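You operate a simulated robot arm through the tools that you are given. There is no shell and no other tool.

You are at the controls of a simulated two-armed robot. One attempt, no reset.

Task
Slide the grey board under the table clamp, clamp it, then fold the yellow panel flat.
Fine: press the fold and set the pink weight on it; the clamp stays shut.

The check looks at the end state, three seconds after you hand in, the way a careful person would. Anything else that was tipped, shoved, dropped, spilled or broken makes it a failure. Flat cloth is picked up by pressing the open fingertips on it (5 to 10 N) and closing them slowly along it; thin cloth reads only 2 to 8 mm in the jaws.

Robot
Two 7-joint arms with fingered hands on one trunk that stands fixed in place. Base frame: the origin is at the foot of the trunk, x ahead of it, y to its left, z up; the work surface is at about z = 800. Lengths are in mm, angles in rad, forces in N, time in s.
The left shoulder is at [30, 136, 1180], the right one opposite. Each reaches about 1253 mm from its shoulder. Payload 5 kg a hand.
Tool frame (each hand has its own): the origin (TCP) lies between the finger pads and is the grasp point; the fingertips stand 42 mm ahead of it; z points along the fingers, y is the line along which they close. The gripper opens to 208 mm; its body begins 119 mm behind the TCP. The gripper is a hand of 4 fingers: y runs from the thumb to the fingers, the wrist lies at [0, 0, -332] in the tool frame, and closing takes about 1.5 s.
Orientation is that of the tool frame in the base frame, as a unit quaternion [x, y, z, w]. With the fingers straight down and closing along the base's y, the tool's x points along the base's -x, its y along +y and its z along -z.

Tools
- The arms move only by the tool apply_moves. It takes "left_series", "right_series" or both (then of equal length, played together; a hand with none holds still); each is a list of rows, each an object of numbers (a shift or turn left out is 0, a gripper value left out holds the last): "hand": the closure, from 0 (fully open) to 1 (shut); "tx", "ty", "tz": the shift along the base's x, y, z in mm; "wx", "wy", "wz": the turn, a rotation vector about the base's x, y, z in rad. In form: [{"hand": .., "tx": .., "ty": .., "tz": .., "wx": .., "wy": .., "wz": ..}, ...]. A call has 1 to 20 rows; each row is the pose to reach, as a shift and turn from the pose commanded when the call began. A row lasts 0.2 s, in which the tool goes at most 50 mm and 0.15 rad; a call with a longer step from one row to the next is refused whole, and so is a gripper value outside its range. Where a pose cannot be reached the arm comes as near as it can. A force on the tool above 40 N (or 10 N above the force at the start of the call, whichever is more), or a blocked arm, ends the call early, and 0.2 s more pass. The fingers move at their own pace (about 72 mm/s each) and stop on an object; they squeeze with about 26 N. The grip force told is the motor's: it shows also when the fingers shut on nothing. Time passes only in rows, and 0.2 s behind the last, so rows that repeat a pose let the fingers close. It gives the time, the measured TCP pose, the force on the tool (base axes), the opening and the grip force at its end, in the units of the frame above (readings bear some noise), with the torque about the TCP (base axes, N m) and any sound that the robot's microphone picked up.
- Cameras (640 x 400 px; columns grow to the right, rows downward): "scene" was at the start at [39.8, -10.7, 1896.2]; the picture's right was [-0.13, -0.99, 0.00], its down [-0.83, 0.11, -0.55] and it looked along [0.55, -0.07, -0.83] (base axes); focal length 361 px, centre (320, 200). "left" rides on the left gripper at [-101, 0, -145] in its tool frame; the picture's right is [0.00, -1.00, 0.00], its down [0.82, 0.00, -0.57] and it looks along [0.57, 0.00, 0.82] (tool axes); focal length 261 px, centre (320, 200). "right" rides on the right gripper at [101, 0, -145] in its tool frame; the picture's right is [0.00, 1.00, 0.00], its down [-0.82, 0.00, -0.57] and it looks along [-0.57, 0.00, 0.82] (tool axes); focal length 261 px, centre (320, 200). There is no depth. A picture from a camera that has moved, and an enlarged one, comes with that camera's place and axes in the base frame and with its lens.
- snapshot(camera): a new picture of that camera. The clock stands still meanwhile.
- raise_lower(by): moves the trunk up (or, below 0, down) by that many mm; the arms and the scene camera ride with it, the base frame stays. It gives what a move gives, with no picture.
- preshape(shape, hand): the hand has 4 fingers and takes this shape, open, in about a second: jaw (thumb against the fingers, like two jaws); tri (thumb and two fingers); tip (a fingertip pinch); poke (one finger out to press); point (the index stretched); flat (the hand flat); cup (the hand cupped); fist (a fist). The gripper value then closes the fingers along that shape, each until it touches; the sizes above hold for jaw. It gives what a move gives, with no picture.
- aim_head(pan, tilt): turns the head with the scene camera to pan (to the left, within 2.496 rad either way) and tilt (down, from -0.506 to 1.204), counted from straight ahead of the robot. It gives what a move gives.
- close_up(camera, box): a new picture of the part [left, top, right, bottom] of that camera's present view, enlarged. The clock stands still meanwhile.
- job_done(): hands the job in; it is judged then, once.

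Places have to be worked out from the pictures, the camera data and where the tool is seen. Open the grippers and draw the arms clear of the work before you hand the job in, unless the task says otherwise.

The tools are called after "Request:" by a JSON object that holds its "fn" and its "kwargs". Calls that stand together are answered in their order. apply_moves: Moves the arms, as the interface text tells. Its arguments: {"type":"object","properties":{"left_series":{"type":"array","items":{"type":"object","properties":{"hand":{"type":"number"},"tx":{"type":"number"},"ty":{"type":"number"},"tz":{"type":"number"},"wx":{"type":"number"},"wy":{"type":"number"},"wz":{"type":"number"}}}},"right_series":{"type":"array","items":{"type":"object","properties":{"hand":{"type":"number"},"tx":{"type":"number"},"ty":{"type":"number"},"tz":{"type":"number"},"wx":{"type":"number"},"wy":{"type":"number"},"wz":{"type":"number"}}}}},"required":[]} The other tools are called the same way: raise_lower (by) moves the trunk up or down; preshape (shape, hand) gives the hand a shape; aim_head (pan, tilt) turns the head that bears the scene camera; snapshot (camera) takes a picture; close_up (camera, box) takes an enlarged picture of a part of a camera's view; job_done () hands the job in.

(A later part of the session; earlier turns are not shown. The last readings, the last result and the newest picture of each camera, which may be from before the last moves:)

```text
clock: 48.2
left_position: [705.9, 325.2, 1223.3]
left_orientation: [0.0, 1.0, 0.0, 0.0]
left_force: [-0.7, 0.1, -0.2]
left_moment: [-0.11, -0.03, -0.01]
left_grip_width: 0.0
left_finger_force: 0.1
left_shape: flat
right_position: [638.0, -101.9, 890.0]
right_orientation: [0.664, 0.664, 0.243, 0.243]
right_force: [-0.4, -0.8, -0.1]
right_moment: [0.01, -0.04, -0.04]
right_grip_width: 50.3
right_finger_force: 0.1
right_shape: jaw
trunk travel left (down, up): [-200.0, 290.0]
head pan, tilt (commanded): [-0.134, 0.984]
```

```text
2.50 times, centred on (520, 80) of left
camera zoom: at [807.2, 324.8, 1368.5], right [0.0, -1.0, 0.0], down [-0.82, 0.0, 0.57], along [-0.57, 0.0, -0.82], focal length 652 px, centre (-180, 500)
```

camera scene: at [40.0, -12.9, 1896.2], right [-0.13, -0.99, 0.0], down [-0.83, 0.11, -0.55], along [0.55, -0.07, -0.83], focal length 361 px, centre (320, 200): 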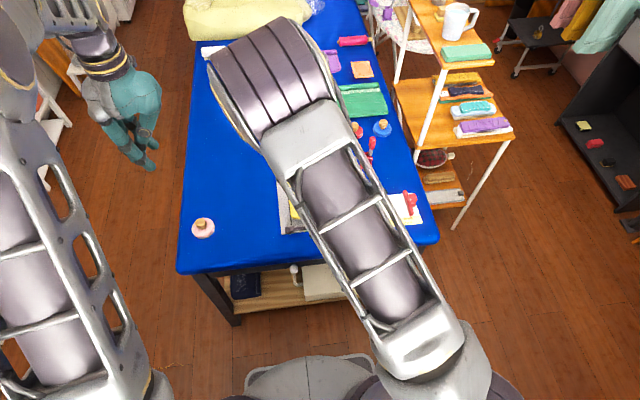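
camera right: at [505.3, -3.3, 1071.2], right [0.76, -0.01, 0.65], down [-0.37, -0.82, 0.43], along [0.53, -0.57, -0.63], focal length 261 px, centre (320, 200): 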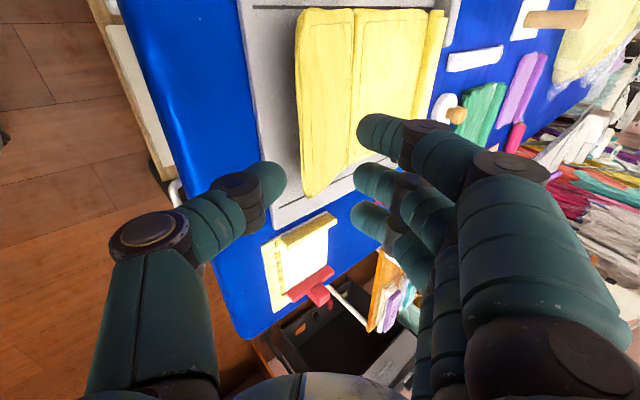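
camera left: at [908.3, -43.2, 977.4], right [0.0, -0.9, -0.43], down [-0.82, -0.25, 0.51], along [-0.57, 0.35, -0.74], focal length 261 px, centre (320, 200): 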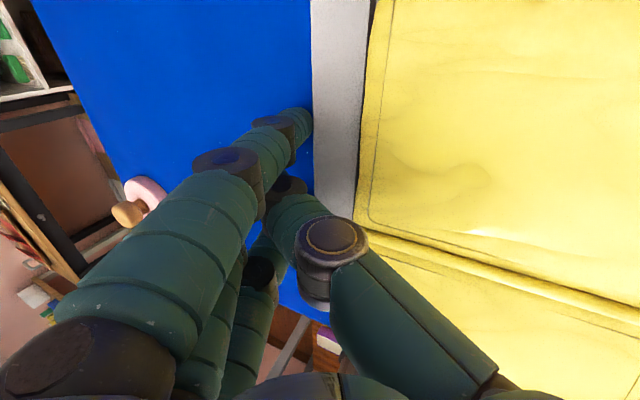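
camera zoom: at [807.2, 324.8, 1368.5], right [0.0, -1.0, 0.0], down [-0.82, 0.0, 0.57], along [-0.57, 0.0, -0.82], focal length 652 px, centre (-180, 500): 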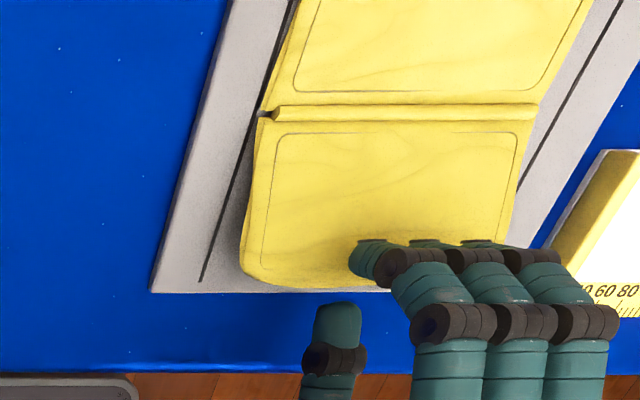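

The left camera gives a fine view: fingers above the flap, thumb just in front of and below its near edge (thumb tip ≈ x 634, y -98). I lower 7 mm and slide forward under the flap slowly.

Request:
{"fn": "apply_moves", "kwargs": {"right_series": [{"tz": -4}, {"tz": -7}, {"tx": 6, "tz": -7}, {"tx": 12, "tz": -7}, {"tx": 18, "tz": -7}, {"tx": 24, "tz": -7}, {"tx": 30, "tz": -7}, {"tx": 36, "tz": -7}, {"tx": 36, "tz": -7}]}}

Request:
{"fn": "close_up", "kwargs": {"camera": "right", "box": [180, 0, 460, 220]}}

Request:
{"fn": "close_up", "kwargs": {"camera": "left", "box": [400, 0, 640, 160]}}

```text
clock: 50.2
left_position: [706.7, 325.5, 1223.5]
left_orientation: [0.0, 1.0, 0.0, -0.001]
left_force: [0.2, 0.7, -0.6]
left_moment: [-0.09, -0.02, 0.01]
left_grip_width: 0.2
left_finger_force: 0.0
left_shape: flat
right_position: [674.1, -102.3, 882.1]
right_orientation: [0.664, 0.664, 0.242, 0.243]
right_force: [0.2, -0.5, 0.0]
right_moment: [-0.01, 0.01, -0.02]
right_grip_width: 50.3
right_finger_force: 0.0
right_shape: jaw
trunk travel left (down, up): [-200.0, 290.0]
head pan, tilt (commanded): [-0.134, 0.984]
```

```text
1.82 times, centred on (320, 110) of right
camera zoom: at [581.2, -0.6, 993.2], right [0.77, 0.0, 0.64], down [-0.37, -0.82, 0.43], along [0.53, -0.57, -0.63], focal length 474 px, centre (320, 364)
```

zoom: 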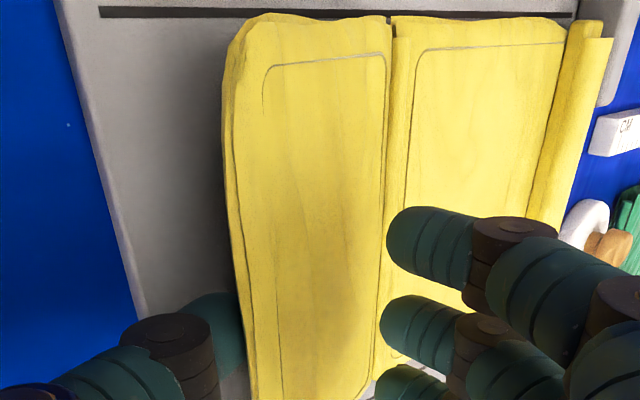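

```text
2.50 times, centred on (520, 80) of left
camera zoom: at [807.4, 324.6, 1368.4], right [0.0, -1.0, 0.0], down [-0.82, 0.0, 0.57], along [-0.57, 0.0, -0.82], focal length 652 px, centre (-180, 500)
```

zoom: 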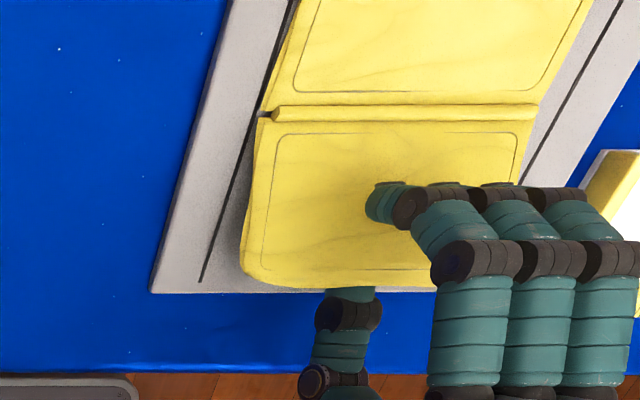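

The thumb tip is now under the flap edge with no contact force. I go another 14 mm forward.

Request:
{"fn": "apply_moves", "kwargs": {"right_series": [{"tx": 5}, {"tx": 10}, {"tx": 14}, {"tx": 14}]}}

Request:
{"fn": "close_up", "kwargs": {"camera": "left", "box": [400, 0, 640, 160]}}

```text
clock: 51.2
left_position: [706.9, 325.0, 1224.0]
left_orientation: [0.0, 1.0, 0.0, 0.0]
left_force: [-0.5, 0.8, 0.2]
left_moment: [-0.12, -0.03, 0.0]
left_grip_width: 0.1
left_finger_force: 0.0
left_shape: flat
right_position: [687.6, -101.6, 881.9]
right_orientation: [0.664, 0.664, 0.242, 0.242]
right_force: [-0.1, -0.3, 0.5]
right_moment: [-0.05, -0.02, 0.0]
right_grip_width: 50.2
right_finger_force: 0.1
right_shape: jaw
trunk travel left (down, up): [-200.0, 290.0]
head pan, tilt (commanded): [-0.134, 0.984]
```

```text
2.50 times, centred on (520, 80) of left
camera zoom: at [807.4, 324.7, 1368.4], right [0.0, -1.0, 0.0], down [-0.82, 0.0, 0.57], along [-0.57, 0.0, -0.82], focal length 652 px, centre (-180, 500)
```

zoom: 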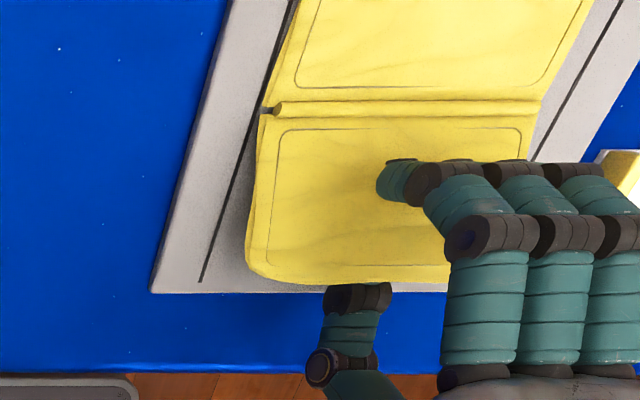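

The thumb has begun to lift the flap slightly. I'll now swing the hand about the crease (x≈767, z≈827), rotating with the flap, first by 0.3 rad.

Request:
{"fn": "apply_moves", "kwargs": {"right_series": [{"tx": 2.9, "tz": 3.9, "wy": 0.05}, {"tx": 5.9, "tz": 7.6, "wy": 0.1}, {"tx": 9.1, "tz": 11.2, "wy": 0.15}, {"tx": 12.5, "tz": 14.7, "wy": 0.2}, {"tx": 16.1, "tz": 17.9, "wy": 0.25}, {"tx": 19.8, "tz": 21, "wy": 0.3}, {"tx": 19.8, "tz": 21, "wy": 0.3}]}}

Request:
{"fn": "close_up", "kwargs": {"camera": "left", "box": [400, 0, 640, 160]}}

Request:
{"fn": "snapshot", "kwargs": {"camera": "right"}}

```text
clock: 52.8
left_position: [706.2, 324.6, 1223.6]
left_orientation: [0.0, 1.0, 0.0, 0.0]
left_force: [-0.1, 0.4, 0.1]
left_moment: [-0.11, -0.02, -0.03]
left_grip_width: 0.1
left_finger_force: 0.1
left_shape: flat
right_position: [708.1, -100.8, 904.0]
right_orientation: [0.693, 0.693, 0.14, 0.14]
right_force: [-0.2, -0.5, -0.1]
right_moment: [-0.02, 0.01, 0.02]
right_grip_width: 50.4
right_finger_force: 0.1
right_shape: jaw
trunk travel left (down, up): [-200.0, 290.0]
head pan, tilt (commanded): [-0.134, 0.984]
```

```text
2.50 times, centred on (520, 80) of left
camera zoom: at [807.5, 324.5, 1368.4], right [0.0, -1.0, 0.0], down [-0.82, 0.0, 0.57], along [-0.57, 0.0, -0.82], focal length 652 px, centre (-180, 500)
```

zoom: 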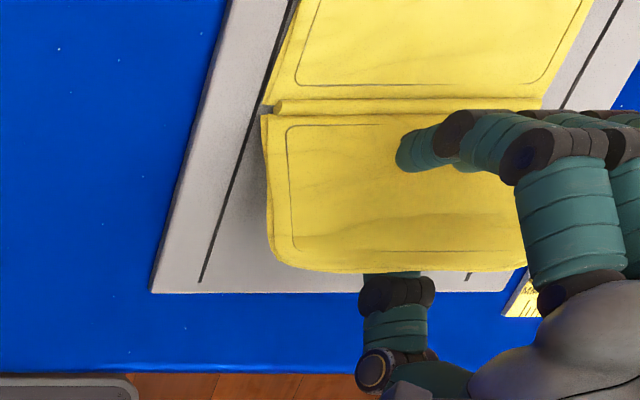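

```text
taken
camera right: at [651.8, -0.2, 1037.3], right [0.92, -0.01, 0.39], down [-0.23, -0.82, 0.53], along [0.32, -0.57, -0.76], focal length 261 px, centre (320, 200)
```

right: 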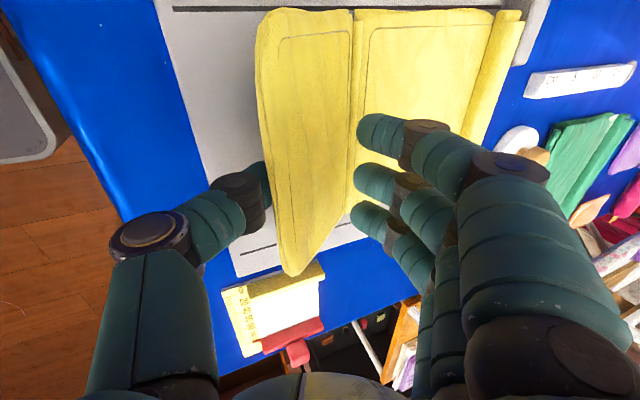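

The flap follows freely (now ~38°, almost no force). Continue the swing to bring the hand upright.

Request:
{"fn": "apply_moves", "kwargs": {"right_series": [{"tx": 3.9, "tz": 2.9, "wy": 0.05}, {"tx": 7.9, "tz": 5.6, "wy": 0.1}, {"tx": 12, "tz": 8.1, "wy": 0.15}, {"tx": 16.2, "tz": 10.4, "wy": 0.2}, {"tx": 20.6, "tz": 12.4, "wy": 0.25}, {"tx": 25.1, "tz": 14.2, "wy": 0.3}, {"tx": 29.7, "tz": 15.8, "wy": 0.35}, {"tx": 34.3, "tz": 17.2, "wy": 0.4}, {"tx": 34.3, "tz": 17.2, "wy": 0.4}]}}

Request:
{"fn": "close_up", "kwargs": {"camera": "left", "box": [400, 0, 640, 160]}}

Request:
{"fn": "snapshot", "kwargs": {"camera": "right"}}

```text
clock: 54.8
left_position: [705.5, 324.0, 1224.5]
left_orientation: [0.0, 1.0, 0.0, 0.0]
left_force: [-0.3, 0.5, 0.3]
left_moment: [-0.1, -0.07, 0.03]
left_grip_width: 0.0
left_finger_force: 0.1
left_shape: flat
right_position: [740.3, -102.7, 919.7]
right_orientation: [0.707, 0.707, 0.001, 0.0]
right_force: [-0.1, 0.2, 0.2]
right_moment: [0.0, -0.01, -0.02]
right_grip_width: 50.2
right_finger_force: 0.1
right_shape: jaw
trunk travel left (down, up): [-200.0, 290.0]
head pan, tilt (commanded): [-0.134, 0.984]
```

```text
2.50 times, centred on (520, 80) of left
camera zoom: at [807.0, 324.7, 1368.7], right [0.0, -1.0, 0.0], down [-0.82, 0.0, 0.57], along [-0.57, 0.0, -0.82], focal length 652 px, centre (-180, 500)
```

zoom: 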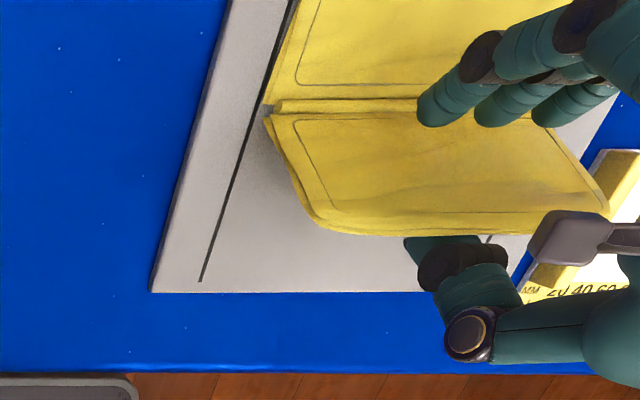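

```text
taken
camera right: at [742.1, -0.9, 1065.0], right [1.0, -0.01, 0.0], down [0.0, -0.82, 0.57], along [0.0, -0.57, -0.82], focal length 261 px, centre (320, 200)
```

right: 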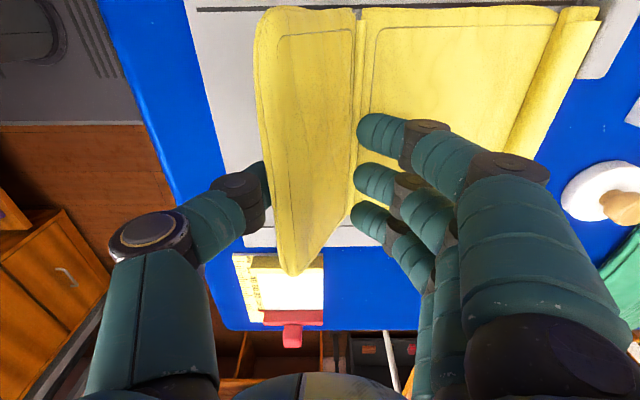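

The flap is at about 57°, still light. I continue rotating the hand past upright so the flap reaches vertical.

Request:
{"fn": "apply_moves", "kwargs": {"right_series": [{"tx": 4.7, "tz": 1.1, "wy": 0.05}, {"tx": 9.4, "tz": 2.1, "wy": 0.1}, {"tx": 14.1, "tz": 2.7, "wy": 0.15}, {"tx": 18.9, "tz": 3.2, "wy": 0.2}, {"tx": 23.7, "tz": 3.4, "wy": 0.25}, {"tx": 28.6, "tz": 3.4, "wy": 0.3}, {"tx": 33.4, "tz": 3.1, "wy": 0.35}, {"tx": 38.2, "tz": 2.6, "wy": 0.4}, {"tx": 43, "tz": 1.8, "wy": 0.45}, {"tx": 47.7, "tz": 0.8, "wy": 0.5}, {"tx": 52.4, "tz": -0.5, "wy": 0.55}, {"tx": 57, "tz": -1.9, "wy": 0.6}, {"tx": 57, "tz": -1.9, "wy": 0.6}]}}

Request:
{"fn": "close_up", "kwargs": {"camera": "left", "box": [400, 0, 640, 160]}}

Request:
{"fn": "snapshot", "kwargs": {"camera": "right"}}

Request:
{"fn": "snapshot", "kwargs": {"camera": "scene"}}

```text
clock: 57.6
left_position: [705.3, 325.9, 1223.4]
left_orientation: [0.0, 1.0, 0.0, 0.0]
left_force: [-0.3, 0.9, 0.5]
left_moment: [-0.2, -0.08, 0.01]
left_grip_width: 0.0
left_finger_force: 0.2
left_shape: flat
right_position: [750.4, -116.3, 915.6]
right_orientation: [0.676, 0.675, -0.209, -0.209]
right_force: [-0.5, -1.1, -0.4]
right_moment: [-0.02, -0.03, 0.01]
right_grip_width: 50.1
right_finger_force: 0.1
right_shape: jaw
right hand out of reach, approached as far as the arm can: row 10, 11, 12, 13
trunk travel left (down, up): [-200.0, 290.0]
head pan, tilt (commanded): [-0.134, 0.984]
```

```text
2.50 times, centred on (520, 80) of left
camera zoom: at [807.0, 325.9, 1368.5], right [0.01, -1.0, 0.0], down [-0.82, 0.0, 0.57], along [-0.57, 0.0, -0.82], focal length 652 px, centre (-180, 500)
```

zoom: 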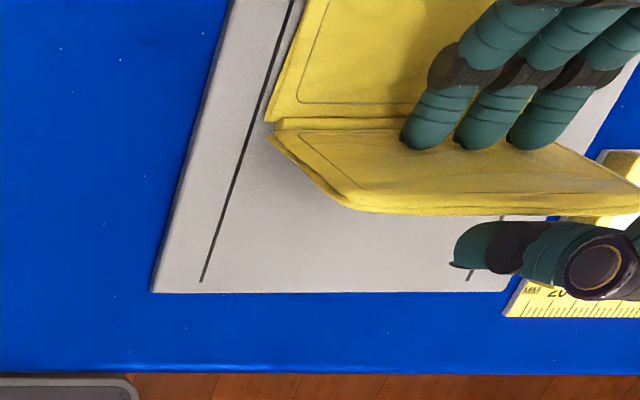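

```text
taken
camera right: at [831.7, -14.2, 1035.0], right [0.83, 0.0, -0.56], down [0.32, -0.82, 0.47], along [-0.47, -0.57, -0.68], focal length 261 px, centre (320, 200)
```

right: 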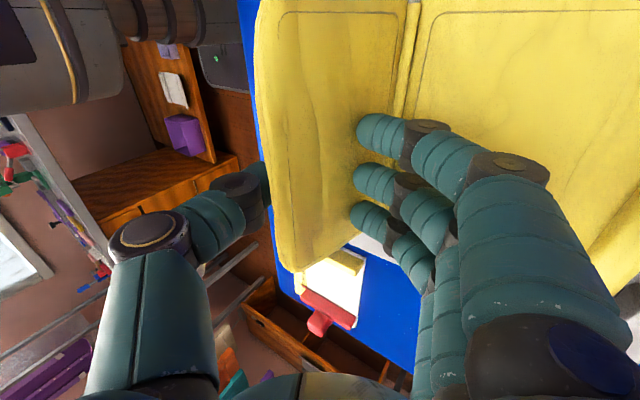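

```text
taken
camera scene: at [39.2, -9.4, 1896.2], right [-0.13, -0.99, 0.0], down [-0.83, 0.11, -0.55], along [0.55, -0.07, -0.83], focal length 361 px, centre (320, 200)
```

scene: 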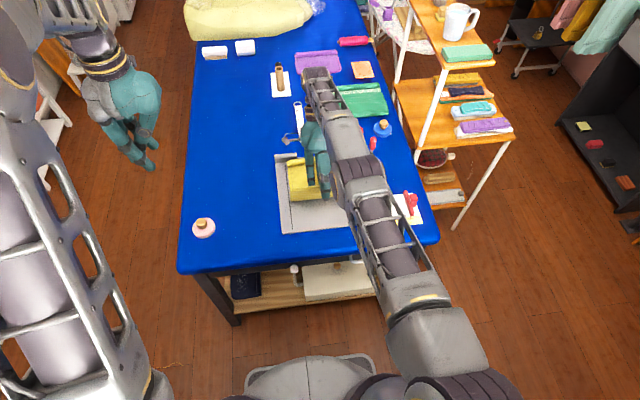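

The wrist ran out of range on the last rows (TCP at x≈750 instead of 797), flap at about 75°. I'll turn the hand back toward upright in small steps, which makes that forward position reachable, and check.

Request:
{"fn": "apply_moves", "kwargs": {"right_series": [{"wy": -0.1, "tx": -35}, {"wy": -0.2, "tx": -35}, {"wy": -0.3, "tx": -35}, {"wy": -0.4, "tx": -35}, {"wy": -0.5, "tx": -35}, {"wy": -0.6, "tx": -35}]}}

Request:
{"fn": "close_up", "kwargs": {"camera": "left", "box": [400, 0, 640, 160]}}

Request:
{"fn": "snapshot", "kwargs": {"camera": "right"}}

```text
clock: 59.0
left_position: [707.6, 324.3, 1223.1]
left_orientation: [-0.001, 1.0, 0.0, -0.001]
left_force: [1.0, 0.7, -1.2]
left_moment: [-0.06, 0.13, -0.03]
left_grip_width: 0.0
left_finger_force: 0.1
left_shape: flat
right_position: [925.8, -90.1, 879.4]
right_orientation: [0.707, 0.707, -0.013, -0.01]
right_force: [0.0, -0.9, 0.1]
right_moment: [0.02, 0.14, 0.0]
right_grip_width: 49.9
right_finger_force: 0.0
right_shape: jaw
right hand out of reach, approached as far as the arm can: row 1, 2, 3, 4, 5, 6
trunk travel left (down, up): [-200.0, 290.0]
head pan, tilt (commanded): [-0.134, 0.984]
```

```text
2.50 times, centred on (520, 80) of left
camera zoom: at [809.2, 324.0, 1367.1], right [0.0, -1.0, 0.0], down [-0.82, 0.0, 0.57], along [-0.57, 0.0, -0.82], focal length 652 px, centre (-180, 500)
```

zoom: 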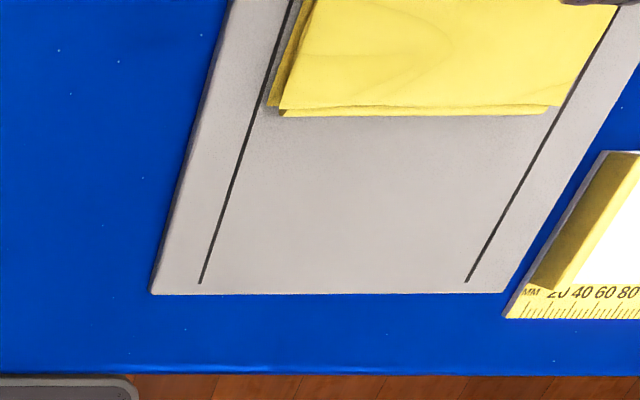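

```text
taken
camera right: at [931.5, 12.0, 1023.7], right [1.0, -0.01, -0.03], down [0.01, -0.82, 0.57], along [-0.03, -0.57, -0.82], focal length 261 px, centre (320, 200)
```

right: 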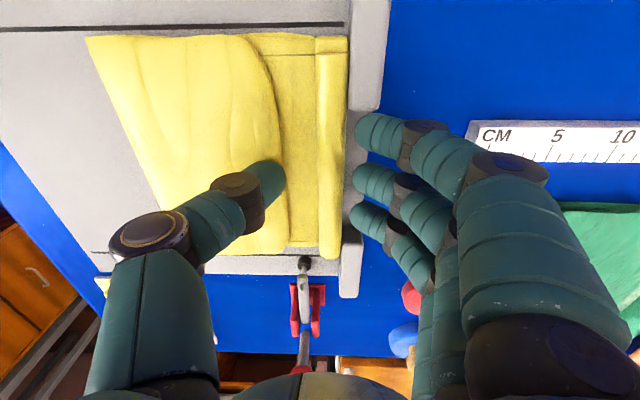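

The arm lurched forward further than asked (IK reconfiguration), ending near x≈926, but no force was registered and the flap is now folded over. Before any motion I'll look carefully at the whole scene.

Request:
{"fn": "snapshot", "kwargs": {"camera": "scene"}}

Request:
{"fn": "close_up", "kwargs": {"camera": "scene", "box": [260, 100, 430, 240]}}

Request:
{"fn": "close_up", "kwargs": {"camera": "right", "box": [60, 0, 460, 300]}}

```text
taken
camera scene: at [41.9, -11.0, 1895.9], right [-0.13, -0.99, 0.0], down [-0.83, 0.11, -0.55], along [0.55, -0.07, -0.83], focal length 361 px, centre (320, 200)
```

scene: 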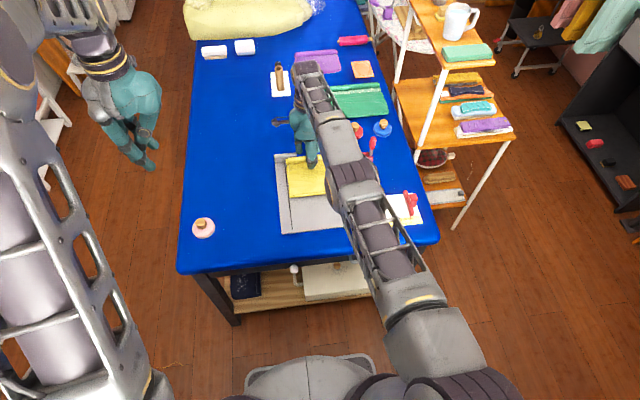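

```text
2.86 times, centred on (345, 170) of scene
camera zoom: at [41.9, -11.0, 1895.9], right [-0.13, -0.99, 0.0], down [-0.83, 0.11, -0.55], along [0.55, -0.07, -0.83], focal length 1030 px, centre (249, 286)
```

zoom: 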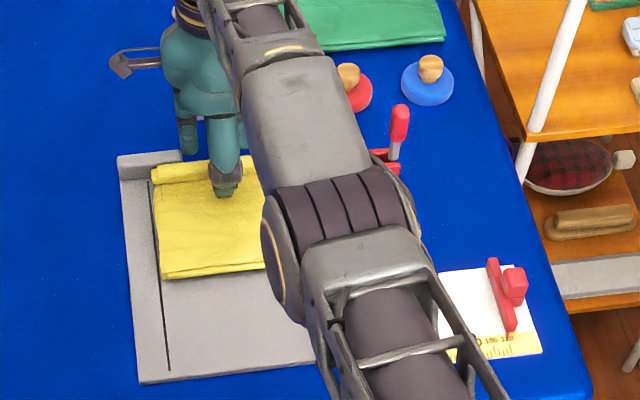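

```text
1.33 times, centred on (260, 150) of right
camera zoom: at [931.5, 12.0, 1023.7], right [1.0, -0.01, -0.03], down [0.01, -0.82, 0.57], along [-0.03, -0.57, -0.82], focal length 348 px, centre (400, 267)
```

zoom: 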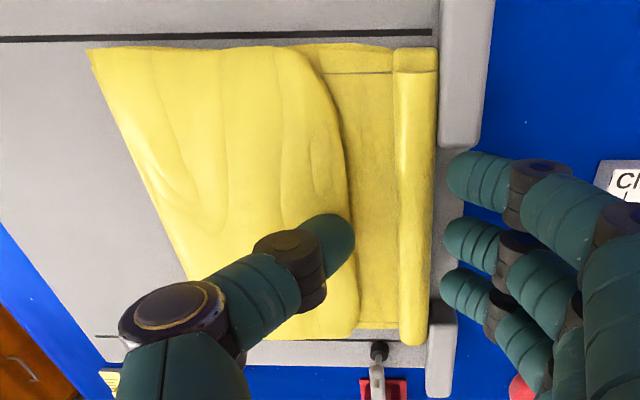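

The flap is lying over the panel, the clamp is still shut and the board unmoved. To free the hand without any sideways drag I'll raise the trunk, which lifts both arms straight up.

Request:
{"fn": "raise_lower", "kwargs": {"by": 120}}

Request:
{"fn": "snapshot", "kwargs": {"camera": "scene"}}

Request:
{"fn": "snapshot", "kwargs": {"camera": "right"}}

```text
clock: 60.5
left_position: [705.9, 325.4, 1343.4]
left_orientation: [0.0, 1.0, 0.0, 0.001]
left_force: [0.5, -0.1, -1.1]
left_moment: [-0.06, 0.07, -0.01]
left_grip_width: 0.1
left_finger_force: 0.1
left_shape: flat
right_position: [924.1, -89.4, 1001.3]
right_orientation: [0.707, 0.707, -0.013, -0.01]
right_force: [0.0, -0.1, 0.7]
right_moment: [0.01, 0.04, 0.0]
right_grip_width: 50.1
right_finger_force: 0.0
right_shape: jaw
trunk travel left (down, up): [-320.0, 170.0]
head pan, tilt (commanded): [-0.134, 0.984]
```

```text
taken
camera scene: at [40.4, -10.6, 2015.9], right [-0.13, -0.99, 0.0], down [-0.83, 0.11, -0.55], along [0.55, -0.07, -0.83], focal length 361 px, centre (320, 200)
```

scene: 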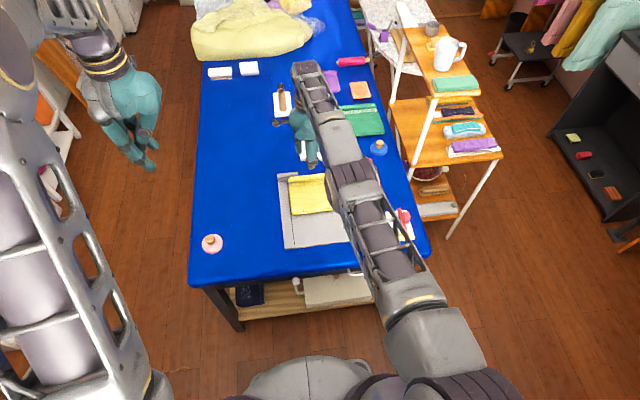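

```text
taken
camera right: at [930.4, 12.7, 1144.6], right [1.0, 0.0, -0.03], down [0.02, -0.82, 0.57], along [-0.03, -0.57, -0.82], focal length 261 px, centre (320, 200)
```

right: 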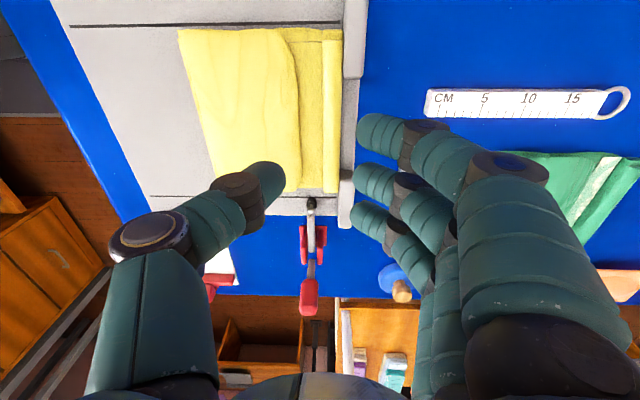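

The hand is up at z≈1001, clear of everything. I'll test a small upward command to see how the right arm responds from its new configuration.

Request:
{"fn": "apply_moves", "kwargs": {"right_series": [{"tz": 20}, {"tz": 40}]}}

Request:
{"fn": "snapshot", "kwargs": {"camera": "scene"}}

```text
clock: 61.1
left_position: [706.5, 325.0, 1343.6]
left_orientation: [0.0, 1.0, 0.0, 0.0]
left_force: [0.8, 0.2, -0.4]
left_moment: [-0.03, -0.03, -0.01]
left_grip_width: 0.0
left_finger_force: 0.0
left_shape: flat
right_position: [928.5, -88.5, 1040.3]
right_orientation: [0.707, 0.707, -0.014, -0.011]
right_force: [-0.2, -0.3, -1.1]
right_moment: [-0.02, -0.04, 0.01]
right_grip_width: 50.1
right_finger_force: 0.1
right_shape: jaw
trunk travel left (down, up): [-320.0, 170.0]
head pan, tilt (commanded): [-0.134, 0.984]
```

```text
taken
camera scene: at [39.9, -10.7, 2016.2], right [-0.13, -0.99, 0.0], down [-0.83, 0.11, -0.55], along [0.55, -0.07, -0.83], focal length 361 px, centre (320, 200)
```

scene: 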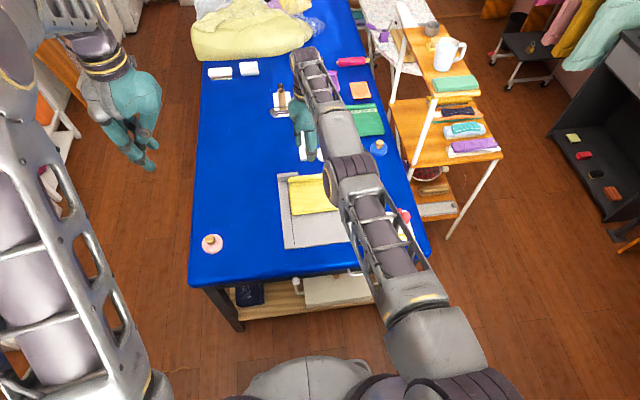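

The arm responds normally again. I'll draw it back and to the right in small steps, watching for any odd behaviour, to get a clear view of the folded panel.

Request:
{"fn": "apply_moves", "kwargs": {"right_series": [{"tz": 30}, {"tz": 60}, {"tx": -20, "ty": -15, "tz": 80}, {"tx": -45, "ty": -35, "tz": 90}, {"tx": -70, "ty": -60, "tz": 95}, {"tx": -95, "ty": -85, "tz": 100}]}}

Request:
{"fn": "snapshot", "kwargs": {"camera": "scene"}}

```text
clock: 62.5
left_position: [706.9, 322.9, 1344.7]
left_orientation: [-0.001, 1.0, 0.001, 0.0]
left_force: [0.2, -1.6, 0.8]
left_moment: [0.15, 0.01, -0.01]
left_grip_width: 0.1
left_finger_force: 0.1
left_shape: flat
right_position: [935.1, -175.6, 1143.9]
right_orientation: [0.707, 0.707, -0.018, -0.016]
right_force: [-0.5, 2.3, -0.9]
right_moment: [-0.22, -0.01, 0.06]
right_grip_width: 49.9
right_finger_force: 0.1
right_shape: jaw
right hand out of reach, approached as far as the arm can: row 1, 2, 3, 4, 5, 6
trunk travel left (down, up): [-320.0, 170.0]
head pan, tilt (commanded): [-0.134, 0.984]
```

```text
taken
camera scene: at [39.7, -13.3, 2016.2], right [-0.13, -0.99, 0.0], down [-0.83, 0.11, -0.55], along [0.55, -0.07, -0.83], focal length 361 px, centre (320, 200)
```

scene: 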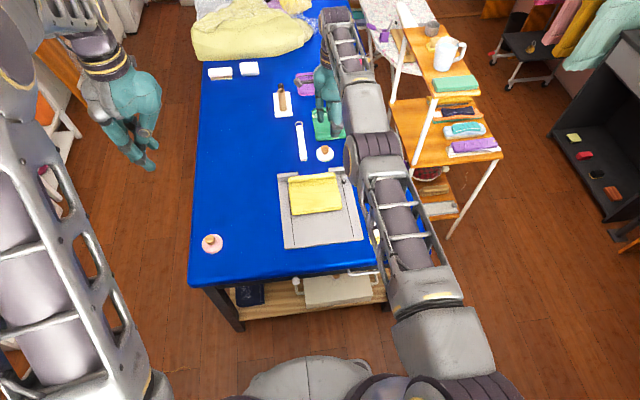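

The right arm is nearly straight (stretched singularity) and won't retract radially. I'll try moving down a bit, where the elbow should bend the proper way, keeping well above all objects.

Request:
{"fn": "apply_moves", "kwargs": {"right_series": [{"tz": -12}, {"tz": -24}, {"tz": -36}, {"tz": -48}, {"tz": -48}]}}

Request:
{"fn": "snapshot", "kwargs": {"camera": "scene"}}

```text
clock: 63.7
left_position: [706.0, 325.0, 1343.6]
left_orientation: [-0.001, 1.0, 0.0, 0.0]
left_force: [-0.3, 0.0, 0.4]
left_moment: [-0.04, -0.02, 0.01]
left_grip_width: 0.0
left_finger_force: 0.0
left_shape: flat
right_position: [937.4, -171.1, 1094.6]
right_orientation: [0.707, 0.707, -0.014, -0.012]
right_force: [-0.3, 0.3, -0.5]
right_moment: [0.02, -0.02, 0.01]
right_grip_width: 50.0
right_finger_force: 0.2
right_shape: jaw
right hand out of reach, approached as far as the arm can: row 1, 2, 3, 4, 5
trunk travel left (down, up): [-320.0, 170.0]
head pan, tilt (commanded): [-0.134, 0.984]
```

```text
taken
camera scene: at [39.5, -10.4, 2016.2], right [-0.13, -0.99, 0.0], down [-0.83, 0.11, -0.55], along [0.55, -0.07, -0.83], focal length 361 px, centre (320, 200)
```

scene: 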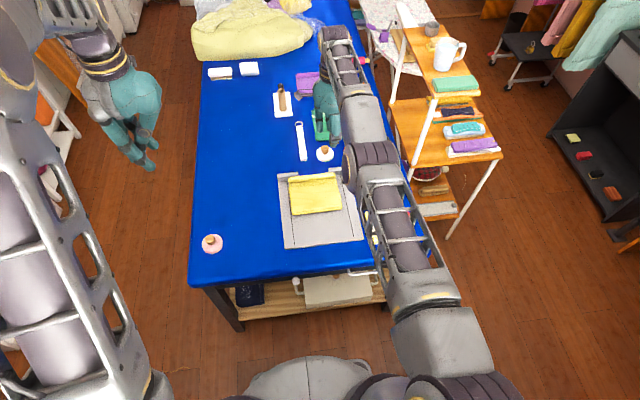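

Still stretched. Tilting the hand forward should force the elbow to bend, so I'll try rotating about y by -0.6 rad in free space.

Request:
{"fn": "apply_moves", "kwargs": {"right_series": [{"wy": -0.1}, {"wy": -0.2}, {"wy": -0.3}, {"wy": -0.4}, {"wy": -0.5}, {"wy": -0.6}, {"wy": -0.6}]}}

Request:
{"fn": "snapshot", "kwargs": {"camera": "scene"}}

```text
clock: 65.3
left_position: [706.5, 325.0, 1343.2]
left_orientation: [0.0, 1.0, 0.0, 0.0]
left_force: [-0.1, -0.6, -0.5]
left_moment: [-0.04, -0.05, 0.02]
left_grip_width: 0.0
left_finger_force: 0.1
left_shape: flat
right_position: [1123.2, -162.5, 1081.4]
right_orientation: [0.679, 0.678, 0.196, 0.2]
right_force: [0.3, 0.3, 0.4]
right_moment: [0.0, -0.03, 0.03]
right_grip_width: 50.1
right_finger_force: 0.2
right_shape: jaw
right hand out of reach, approached as far as the arm can: row 1, 2, 3, 4, 5, 6, 7
trunk travel left (down, up): [-320.0, 170.0]
head pan, tilt (commanded): [-0.134, 0.984]
```

```text
taken
camera scene: at [39.1, -10.7, 2016.2], right [-0.13, -0.99, 0.0], down [-0.83, 0.11, -0.55], along [0.55, -0.07, -0.83], focal length 361 px, centre (320, 200)
```

scene: 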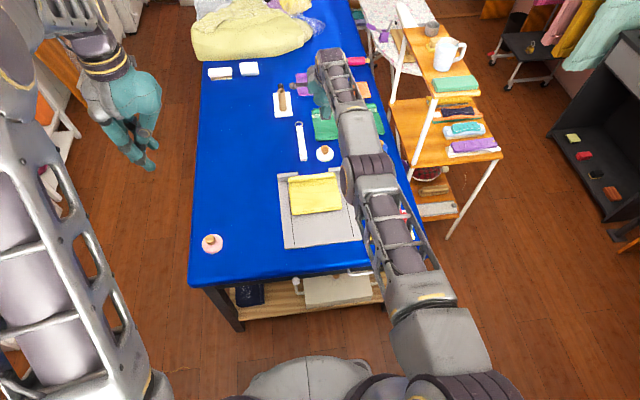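

The wrist stays at full stretch. I'll nudge the trunk by a few mm to re-base the commanded pose on the actual one, then try moving sideways (+y) with a slight retraction to get the elbow to flex.

Request:
{"fn": "raise_lower", "kwargs": {"by": 5}}

Request:
{"fn": "apply_moves", "kwargs": {"right_series": [{"ty": 20, "tx": -10}, {"ty": 40, "tx": -20}, {"ty": 60, "tx": -30}, {"ty": 80, "tx": -40}]}}

Request:
{"fn": "snapshot", "kwargs": {"camera": "scene"}}

```text
clock: 65.8
left_position: [705.5, 325.8, 1347.6]
left_orientation: [0.0, 1.0, 0.0, 0.0]
left_force: [-0.9, 0.5, 0.3]
left_moment: [-0.06, 0.01, 0.01]
left_grip_width: 0.1
left_finger_force: 0.0
left_shape: flat
right_position: [1122.6, -162.1, 1085.9]
right_orientation: [0.68, 0.678, 0.196, 0.199]
right_force: [-0.6, -1.1, 0.4]
right_moment: [0.0, 0.02, 0.0]
right_grip_width: 50.0
right_finger_force: 0.1
right_shape: jaw
trunk travel left (down, up): [-325.0, 165.0]
head pan, tilt (commanded): [-0.134, 0.984]
```

```text
clock: 66.8
left_position: [707.1, 325.5, 1348.5]
left_orientation: [0.0, 1.0, 0.0, 0.0]
left_force: [0.4, 0.9, -0.3]
left_moment: [-0.19, -0.04, 0.0]
left_grip_width: 0.1
left_finger_force: 0.0
left_shape: flat
right_position: [1113.8, -77.0, 1081.7]
right_orientation: [0.68, 0.679, 0.195, 0.199]
right_force: [-0.1, -0.5, 0.4]
right_moment: [0.0, -0.01, 0.01]
right_grip_width: 50.2
right_finger_force: 0.0
right_shape: jaw
right hand out of reach, approached as far as the arm can: row 1, 2, 3, 4
trunk travel left (down, up): [-325.0, 165.0]
head pan, tilt (commanded): [-0.134, 0.984]
```

```text
taken
camera scene: at [39.6, -9.5, 2021.2], right [-0.13, -0.99, 0.0], down [-0.83, 0.11, -0.55], along [0.55, -0.07, -0.83], focal length 361 px, centre (320, 200)
```

scene: 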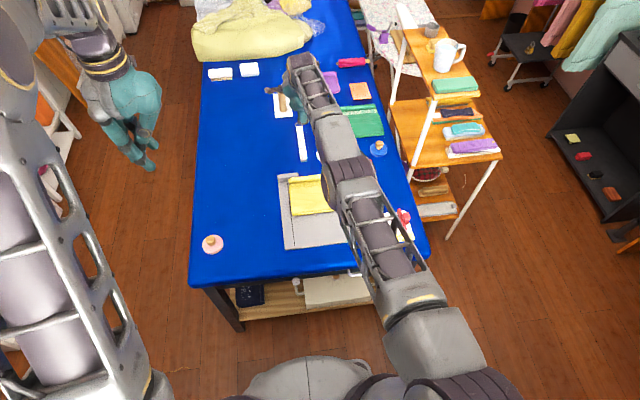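

The arm seems caught with its elbow straight up in the vertical plane. Rolling the hand about x should swing the elbow outward; I re-base with a tiny trunk move and then roll +0.6 rad while easing back.

Request:
{"fn": "raise_lower", "kwargs": {"by": -5}}

Request:
{"fn": "apply_moves", "kwargs": {"right_series": [{"wx": 0.12}, {"wx": 0.24}, {"wx": 0.36}, {"wx": 0.48}, {"wx": 0.6}, {"wx": 0.6, "tx": -10}, {"wx": 0.6, "tx": -20}, {"wx": 0.6, "tx": -30}]}}

Request:
{"fn": "snapshot", "kwargs": {"camera": "scene"}}

```text
clock: 67.4
left_position: [707.6, 324.5, 1344.0]
left_orientation: [0.0, 1.0, 0.0, 0.0]
left_force: [-0.1, 0.5, 0.6]
left_moment: [-0.05, 0.02, -0.01]
left_grip_width: 0.0
left_finger_force: 0.1
left_shape: flat
right_position: [1114.6, -77.0, 1076.5]
right_orientation: [0.68, 0.679, 0.196, 0.198]
right_force: [0.7, 0.1, 0.3]
right_moment: [0.04, -0.01, 0.0]
right_grip_width: 50.0
right_finger_force: 0.0
right_shape: jaw
trunk travel left (down, up): [-320.0, 170.0]
head pan, tilt (commanded): [-0.134, 0.984]
```

```text
clock: 69.2
left_position: [706.7, 325.8, 1343.8]
left_orientation: [0.0, 1.0, 0.0, 0.0]
left_force: [0.4, 0.4, 0.1]
left_moment: [-0.06, -0.02, 0.01]
left_grip_width: 0.0
left_finger_force: 0.1
left_shape: flat
right_position: [1113.6, -78.3, 1076.1]
right_orientation: [0.708, 0.59, 0.388, -0.012]
right_force: [0.0, -0.3, -0.3]
right_moment: [0.0, 0.01, 0.01]
right_grip_width: 50.0
right_finger_force: 0.0
right_shape: jaw
right hand out of reach, approached as far as the arm can: row 2, 3, 4, 6, 7, 8
trunk travel left (down, up): [-320.0, 170.0]
head pan, tilt (commanded): [-0.134, 0.984]
```

```text
taken
camera scene: at [39.9, -10.5, 2016.2], right [-0.13, -0.99, 0.0], down [-0.83, 0.11, -0.55], along [0.55, -0.07, -0.83], focal length 361 px, centre (320, 200)
```

scene: 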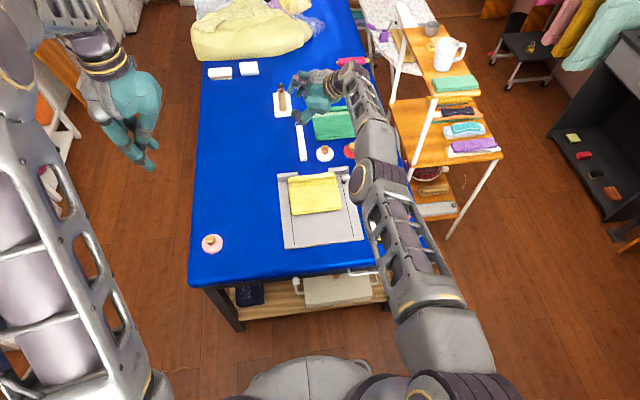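

The elbow is truly straight. Since tilting past vertical earlier forced it to flex, I'll undo the roll, then swing the hand back past vertical around the fixed wrist, all in free space.

Request:
{"fn": "raise_lower", "kwargs": {"by": 5}}

Request:
{"fn": "apply_moves", "kwargs": {"right_series": [{"wx": -0.12}, {"wx": -0.24}, {"wx": -0.36}, {"wx": -0.48}, {"wx": -0.6}, {"wx": -0.6}]}}

```text
clock: 69.7
left_position: [707.6, 325.9, 1349.3]
left_orientation: [0.001, 1.0, 0.0, 0.001]
left_force: [-0.6, 0.6, 0.7]
left_moment: [-0.09, -0.03, 0.04]
left_grip_width: 0.3
left_finger_force: 0.1
left_shape: flat
right_position: [1114.7, -77.5, 1081.2]
right_orientation: [0.708, 0.591, 0.387, -0.012]
right_force: [-0.2, 0.2, -0.3]
right_moment: [-0.01, -0.02, 0.02]
right_grip_width: 49.9
right_finger_force: 0.0
right_shape: jaw
trunk travel left (down, up): [-325.0, 165.0]
head pan, tilt (commanded): [-0.134, 0.984]
```

```text
clock: 71.1
left_position: [706.6, 325.1, 1348.0]
left_orientation: [0.0, 1.0, 0.0, 0.0]
left_force: [0.2, 0.5, 0.6]
left_moment: [-0.03, 0.01, 0.0]
left_grip_width: 0.0
left_finger_force: 0.0
left_shape: flat
right_position: [1113.8, -78.7, 1080.1]
right_orientation: [0.68, 0.678, 0.195, 0.199]
right_force: [0.3, 0.5, 0.1]
right_moment: [0.04, -0.01, 0.0]
right_grip_width: 50.0
right_finger_force: 0.0
right_shape: jaw
right hand out of reach, approached as far as the arm can: row 1, 2, 3
trunk travel left (down, up): [-325.0, 165.0]
head pan, tilt (commanded): [-0.134, 0.984]
```

The hand is back to its un-rolled pose. Now I swing it about the wrist toward and past vertical.

Request:
{"fn": "apply_moves", "kwargs": {"right_series": [{"tx": -28.9, "tz": -16.3, "wy": 0.1}, {"tx": -59.2, "tz": -29.7, "wy": 0.2}, {"tx": -90.8, "tz": -40, "wy": 0.3}, {"tx": -123.2, "tz": -47.1, "wy": 0.4}, {"tx": -156.2, "tz": -50.9, "wy": 0.5}, {"tx": -189.4, "tz": -51.4, "wy": 0.6}, {"tx": -222.4, "tz": -48.6, "wy": 0.7}, {"tx": -255, "tz": -42.5, "wy": 0.8}, {"tx": -286.9, "tz": -33.1, "wy": 0.9}]}}

Request:
{"fn": "snapshot", "kwargs": {"camera": "scene"}}

```text
clock: 73.1
left_position: [706.7, 325.0, 1347.8]
left_orientation: [0.0, 1.0, 0.0, 0.0]
left_force: [-0.2, 1.0, -0.5]
left_moment: [-0.09, 0.0, -0.02]
left_grip_width: 0.0
left_finger_force: 0.2
left_shape: flat
right_position: [828.3, -77.5, 1046.8]
right_orientation: [0.697, 0.697, -0.121, -0.118]
right_force: [-0.2, -0.3, 0.4]
right_moment: [-0.01, -0.05, -0.02]
right_grip_width: 50.1
right_finger_force: 0.1
right_shape: jaw
trunk travel left (down, up): [-325.0, 165.0]
head pan, tilt (commanded): [-0.134, 0.984]
```

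```text
taken
camera scene: at [39.6, -10.6, 2021.2], right [-0.13, -0.99, 0.0], down [-0.83, 0.11, -0.55], along [0.55, -0.07, -0.83], focal length 361 px, centre (320, 200)
```

scene: 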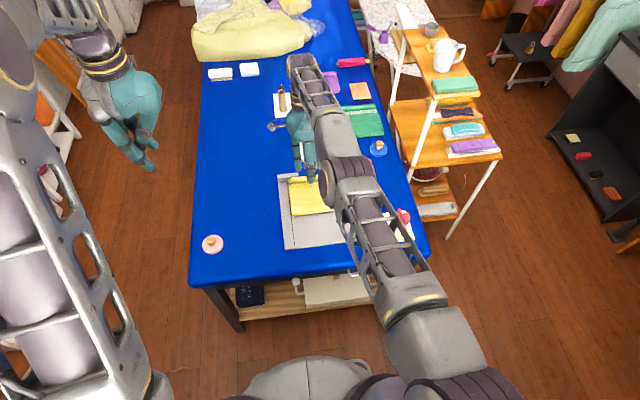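

No reach warnings now. Continue tilting past vertical with some extra retraction to make the elbow flex.

Request:
{"fn": "apply_moves", "kwargs": {"right_series": [{"tx": -32, "tz": 12.4, "wy": 0.1}, {"tx": -65, "tz": 27.9, "wy": 0.2}, {"tx": -97, "tz": 42, "wy": 0.3}, {"tx": -120, "tz": 50, "wy": 0.35}, {"tx": -140, "tz": 55, "wy": 0.4}]}}

Request:
{"fn": "snapshot", "kwargs": {"camera": "scene"}}

```text
clock: 74.1
left_position: [704.6, 325.8, 1350.0]
left_orientation: [0.002, 1.0, -0.001, 0.001]
left_force: [-1.5, 2.4, 0.1]
left_moment: [-0.06, -0.2, 0.02]
left_grip_width: 0.3
left_finger_force: 0.0
left_shape: flat
right_position: [752.1, -26.2, 1114.6]
right_orientation: [0.653, 0.704, -0.183, -0.213]
right_force: [-2.1, 2.4, -3.9]
right_moment: [-0.23, 0.03, 0.13]
right_grip_width: 49.9
right_finger_force: 0.0
right_shape: jaw
right hand out of reach, approached as far as the arm can: row 2, 3
trunk travel left (down, up): [-325.0, 165.0]
head pan, tilt (commanded): [-0.134, 0.984]
stopped in row 4 (right hand): the force on the tool passed its limit at 52 N (the readings are from after the stop); the commanded pose is now the measured one
```

```text
taken
camera scene: at [36.3, -7.3, 2021.2], right [-0.13, -0.99, 0.0], down [-0.82, 0.11, -0.55], along [0.55, -0.07, -0.83], focal length 361 px, centre (320, 200)
```

scene: 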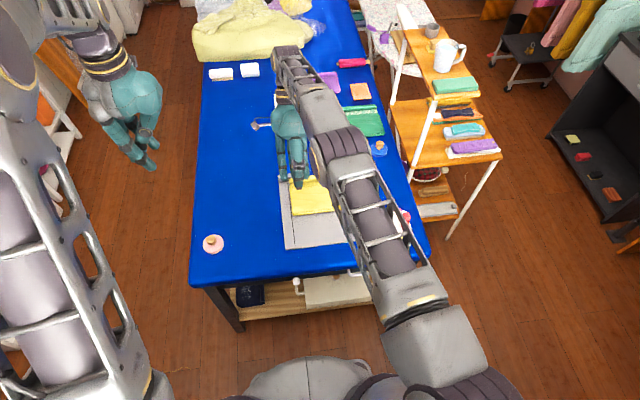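

The stop came from the arm's own quick reconfiguration in free air (nothing nearby at z≈1115). The commanded pose is now re-based; I'll try tiny retracting steps and read the response.

Request:
{"fn": "apply_moves", "kwargs": {"right_series": [{"tx": -8}, {"tx": -16}]}}

Request:
{"fn": "snapshot", "kwargs": {"camera": "scene"}}

```text
clock: 74.7
left_position: [707.2, 322.4, 1349.4]
left_orientation: [0.001, 1.0, 0.0, 0.0]
left_force: [-0.4, 0.8, 1.0]
left_moment: [0.07, -0.02, -0.01]
left_grip_width: 0.0
left_finger_force: 0.0
left_shape: flat
right_position: [739.6, -29.7, 1115.7]
right_orientation: [0.653, 0.704, -0.182, -0.211]
right_force: [0.1, 0.5, -0.5]
right_moment: [-0.01, -0.02, 0.03]
right_grip_width: 50.1
right_finger_force: 0.1
right_shape: jaw
trunk travel left (down, up): [-325.0, 165.0]
head pan, tilt (commanded): [-0.134, 0.984]
```

```text
taken
camera scene: at [39.2, -10.3, 2021.2], right [-0.13, -0.99, 0.0], down [-0.83, 0.11, -0.55], along [0.55, -0.07, -0.83], focal length 361 px, centre (320, 200)
```

scene: 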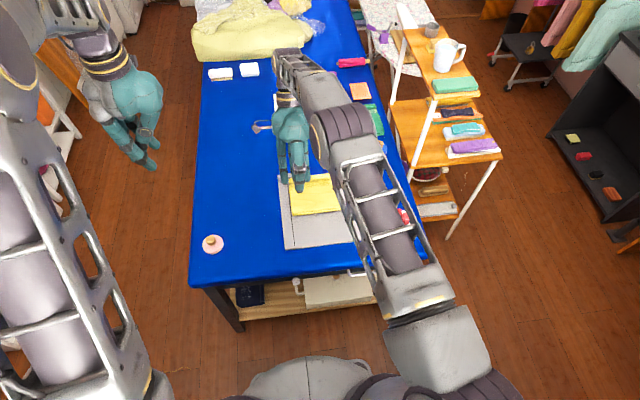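

The retraction works now and the elbow is flexing. I continue retracting gently while keeping height.

Request:
{"fn": "apply_moves", "kwargs": {"right_series": [{"tx": -12}, {"tx": -24}, {"tx": -36}, {"tx": -48}, {"tx": -60}, {"tx": -72}]}}

Request:
{"fn": "snapshot", "kwargs": {"camera": "scene"}}

```text
clock: 76.1
left_position: [705.7, 323.1, 1349.0]
left_orientation: [0.001, 1.0, 0.0, -0.001]
left_force: [0.0, -0.3, 0.7]
left_moment: [0.07, -0.04, 0.01]
left_grip_width: 0.0
left_finger_force: 0.0
left_shape: flat
right_position: [668.3, -29.4, 1116.5]
right_orientation: [0.654, 0.704, -0.182, -0.211]
right_force: [-0.2, -0.6, 1.4]
right_moment: [0.0, -0.08, 0.03]
right_grip_width: 50.2
right_finger_force: 0.1
right_shape: jaw
trunk travel left (down, up): [-325.0, 165.0]
head pan, tilt (commanded): [-0.134, 0.984]
```

```text
taken
camera scene: at [38.8, -10.7, 2021.2], right [-0.13, -0.99, 0.0], down [-0.83, 0.11, -0.55], along [0.55, -0.07, -0.83], focal length 361 px, centre (320, 200)
```

scene: 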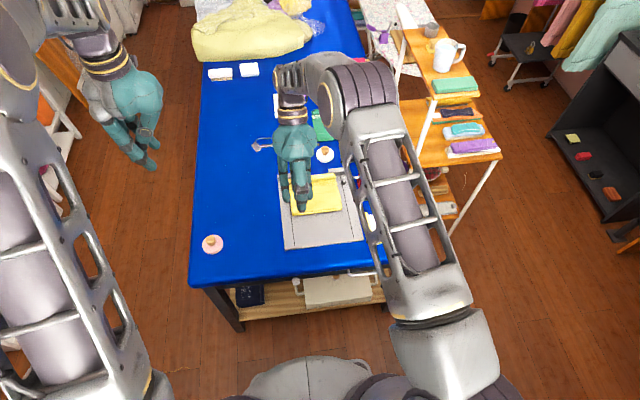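

The right arm is healthy again (elbow flexed outward). I'll restore the hand to pointing straight down and shift it right, clear of the panel.

Request:
{"fn": "apply_moves", "kwargs": {"right_series": [{"ty": -15, "wx": -0.007, "wy": -0.094, "wz": -0.012}, {"ty": -35, "wx": -0.014, "wy": -0.188, "wz": -0.024}, {"ty": -60, "wx": -0.021, "wy": -0.282, "wz": -0.036}, {"ty": -85, "wx": -0.028, "wy": -0.376, "wz": -0.048}, {"ty": -110, "wx": -0.035, "wy": -0.47, "wz": -0.06}, {"ty": -140, "wx": -0.042, "wy": -0.564, "wz": -0.072}, {"ty": -170, "wx": -0.042, "wy": -0.564, "wz": -0.072}, {"ty": -200, "wx": -0.042, "wy": -0.564, "wz": -0.072}, {"ty": -230, "wx": -0.042, "wy": -0.564, "wz": -0.072}, {"ty": -260, "tx": -30, "wx": -0.042, "wy": -0.564, "wz": -0.072}, {"ty": -290, "tx": -60, "wx": -0.042, "wy": -0.564, "wz": -0.072}]}}

Request:
{"fn": "snapshot", "kwargs": {"camera": "scene"}}

Request:
{"fn": "close_up", "kwargs": {"camera": "scene", "box": [265, 130, 405, 255]}}

Request:
{"fn": "close_up", "kwargs": {"camera": "left", "box": [380, 0, 640, 170]}}

```text
clock: 78.5
left_position: [706.4, 320.3, 1349.1]
left_orientation: [0.002, 1.0, 0.001, -0.001]
left_force: [-0.3, -0.6, 0.6]
left_moment: [0.24, -0.06, 0.02]
left_grip_width: 0.1
left_finger_force: 0.0
left_shape: flat
right_position: [608.4, -318.7, 1116.2]
right_orientation: [0.707, 0.708, 0.001, 0.0]
right_force: [0.0, -0.2, -0.4]
right_moment: [-0.02, 0.01, -0.02]
right_grip_width: 49.9
right_finger_force: 0.1
right_shape: jaw
trunk travel left (down, up): [-325.0, 165.0]
head pan, tilt (commanded): [-0.134, 0.984]
```

```text
taken
camera scene: at [38.3, -12.5, 2021.2], right [-0.13, -0.99, 0.0], down [-0.83, 0.11, -0.55], along [0.55, -0.07, -0.83], focal length 361 px, centre (320, 200)
```

scene: 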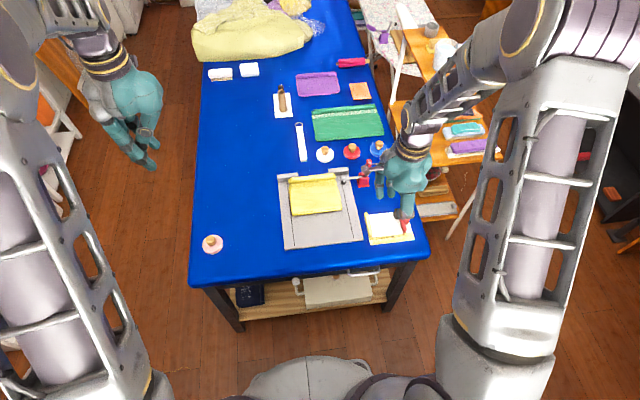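

```text
3.20 times, centred on (335, 192) of scene
camera zoom: at [38.3, -12.5, 2021.2], right [-0.13, -0.99, 0.0], down [-0.83, 0.11, -0.55], along [0.55, -0.07, -0.83], focal length 1154 px, centre (272, 224)
```

zoom: 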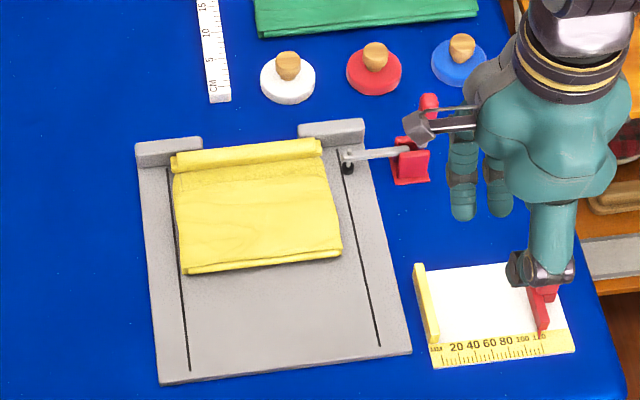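

```text
2.35 times, centred on (510, 85) of left
camera zoom: at [806.9, 320.3, 1494.2], right [0.0, -1.0, 0.0], down [-0.82, 0.0, 0.57], along [-0.57, 0.0, -0.82], focal length 613 px, centre (-127, 471)
```

zoom: 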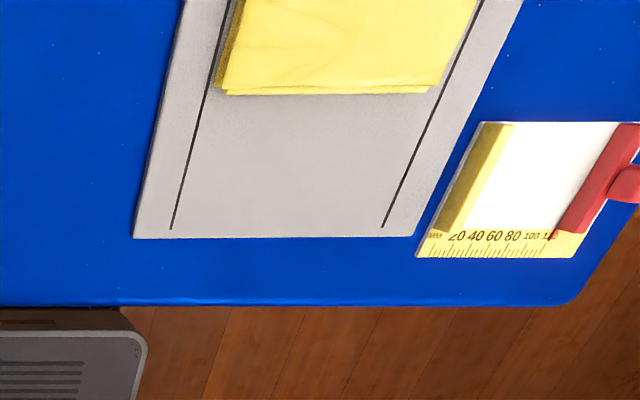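

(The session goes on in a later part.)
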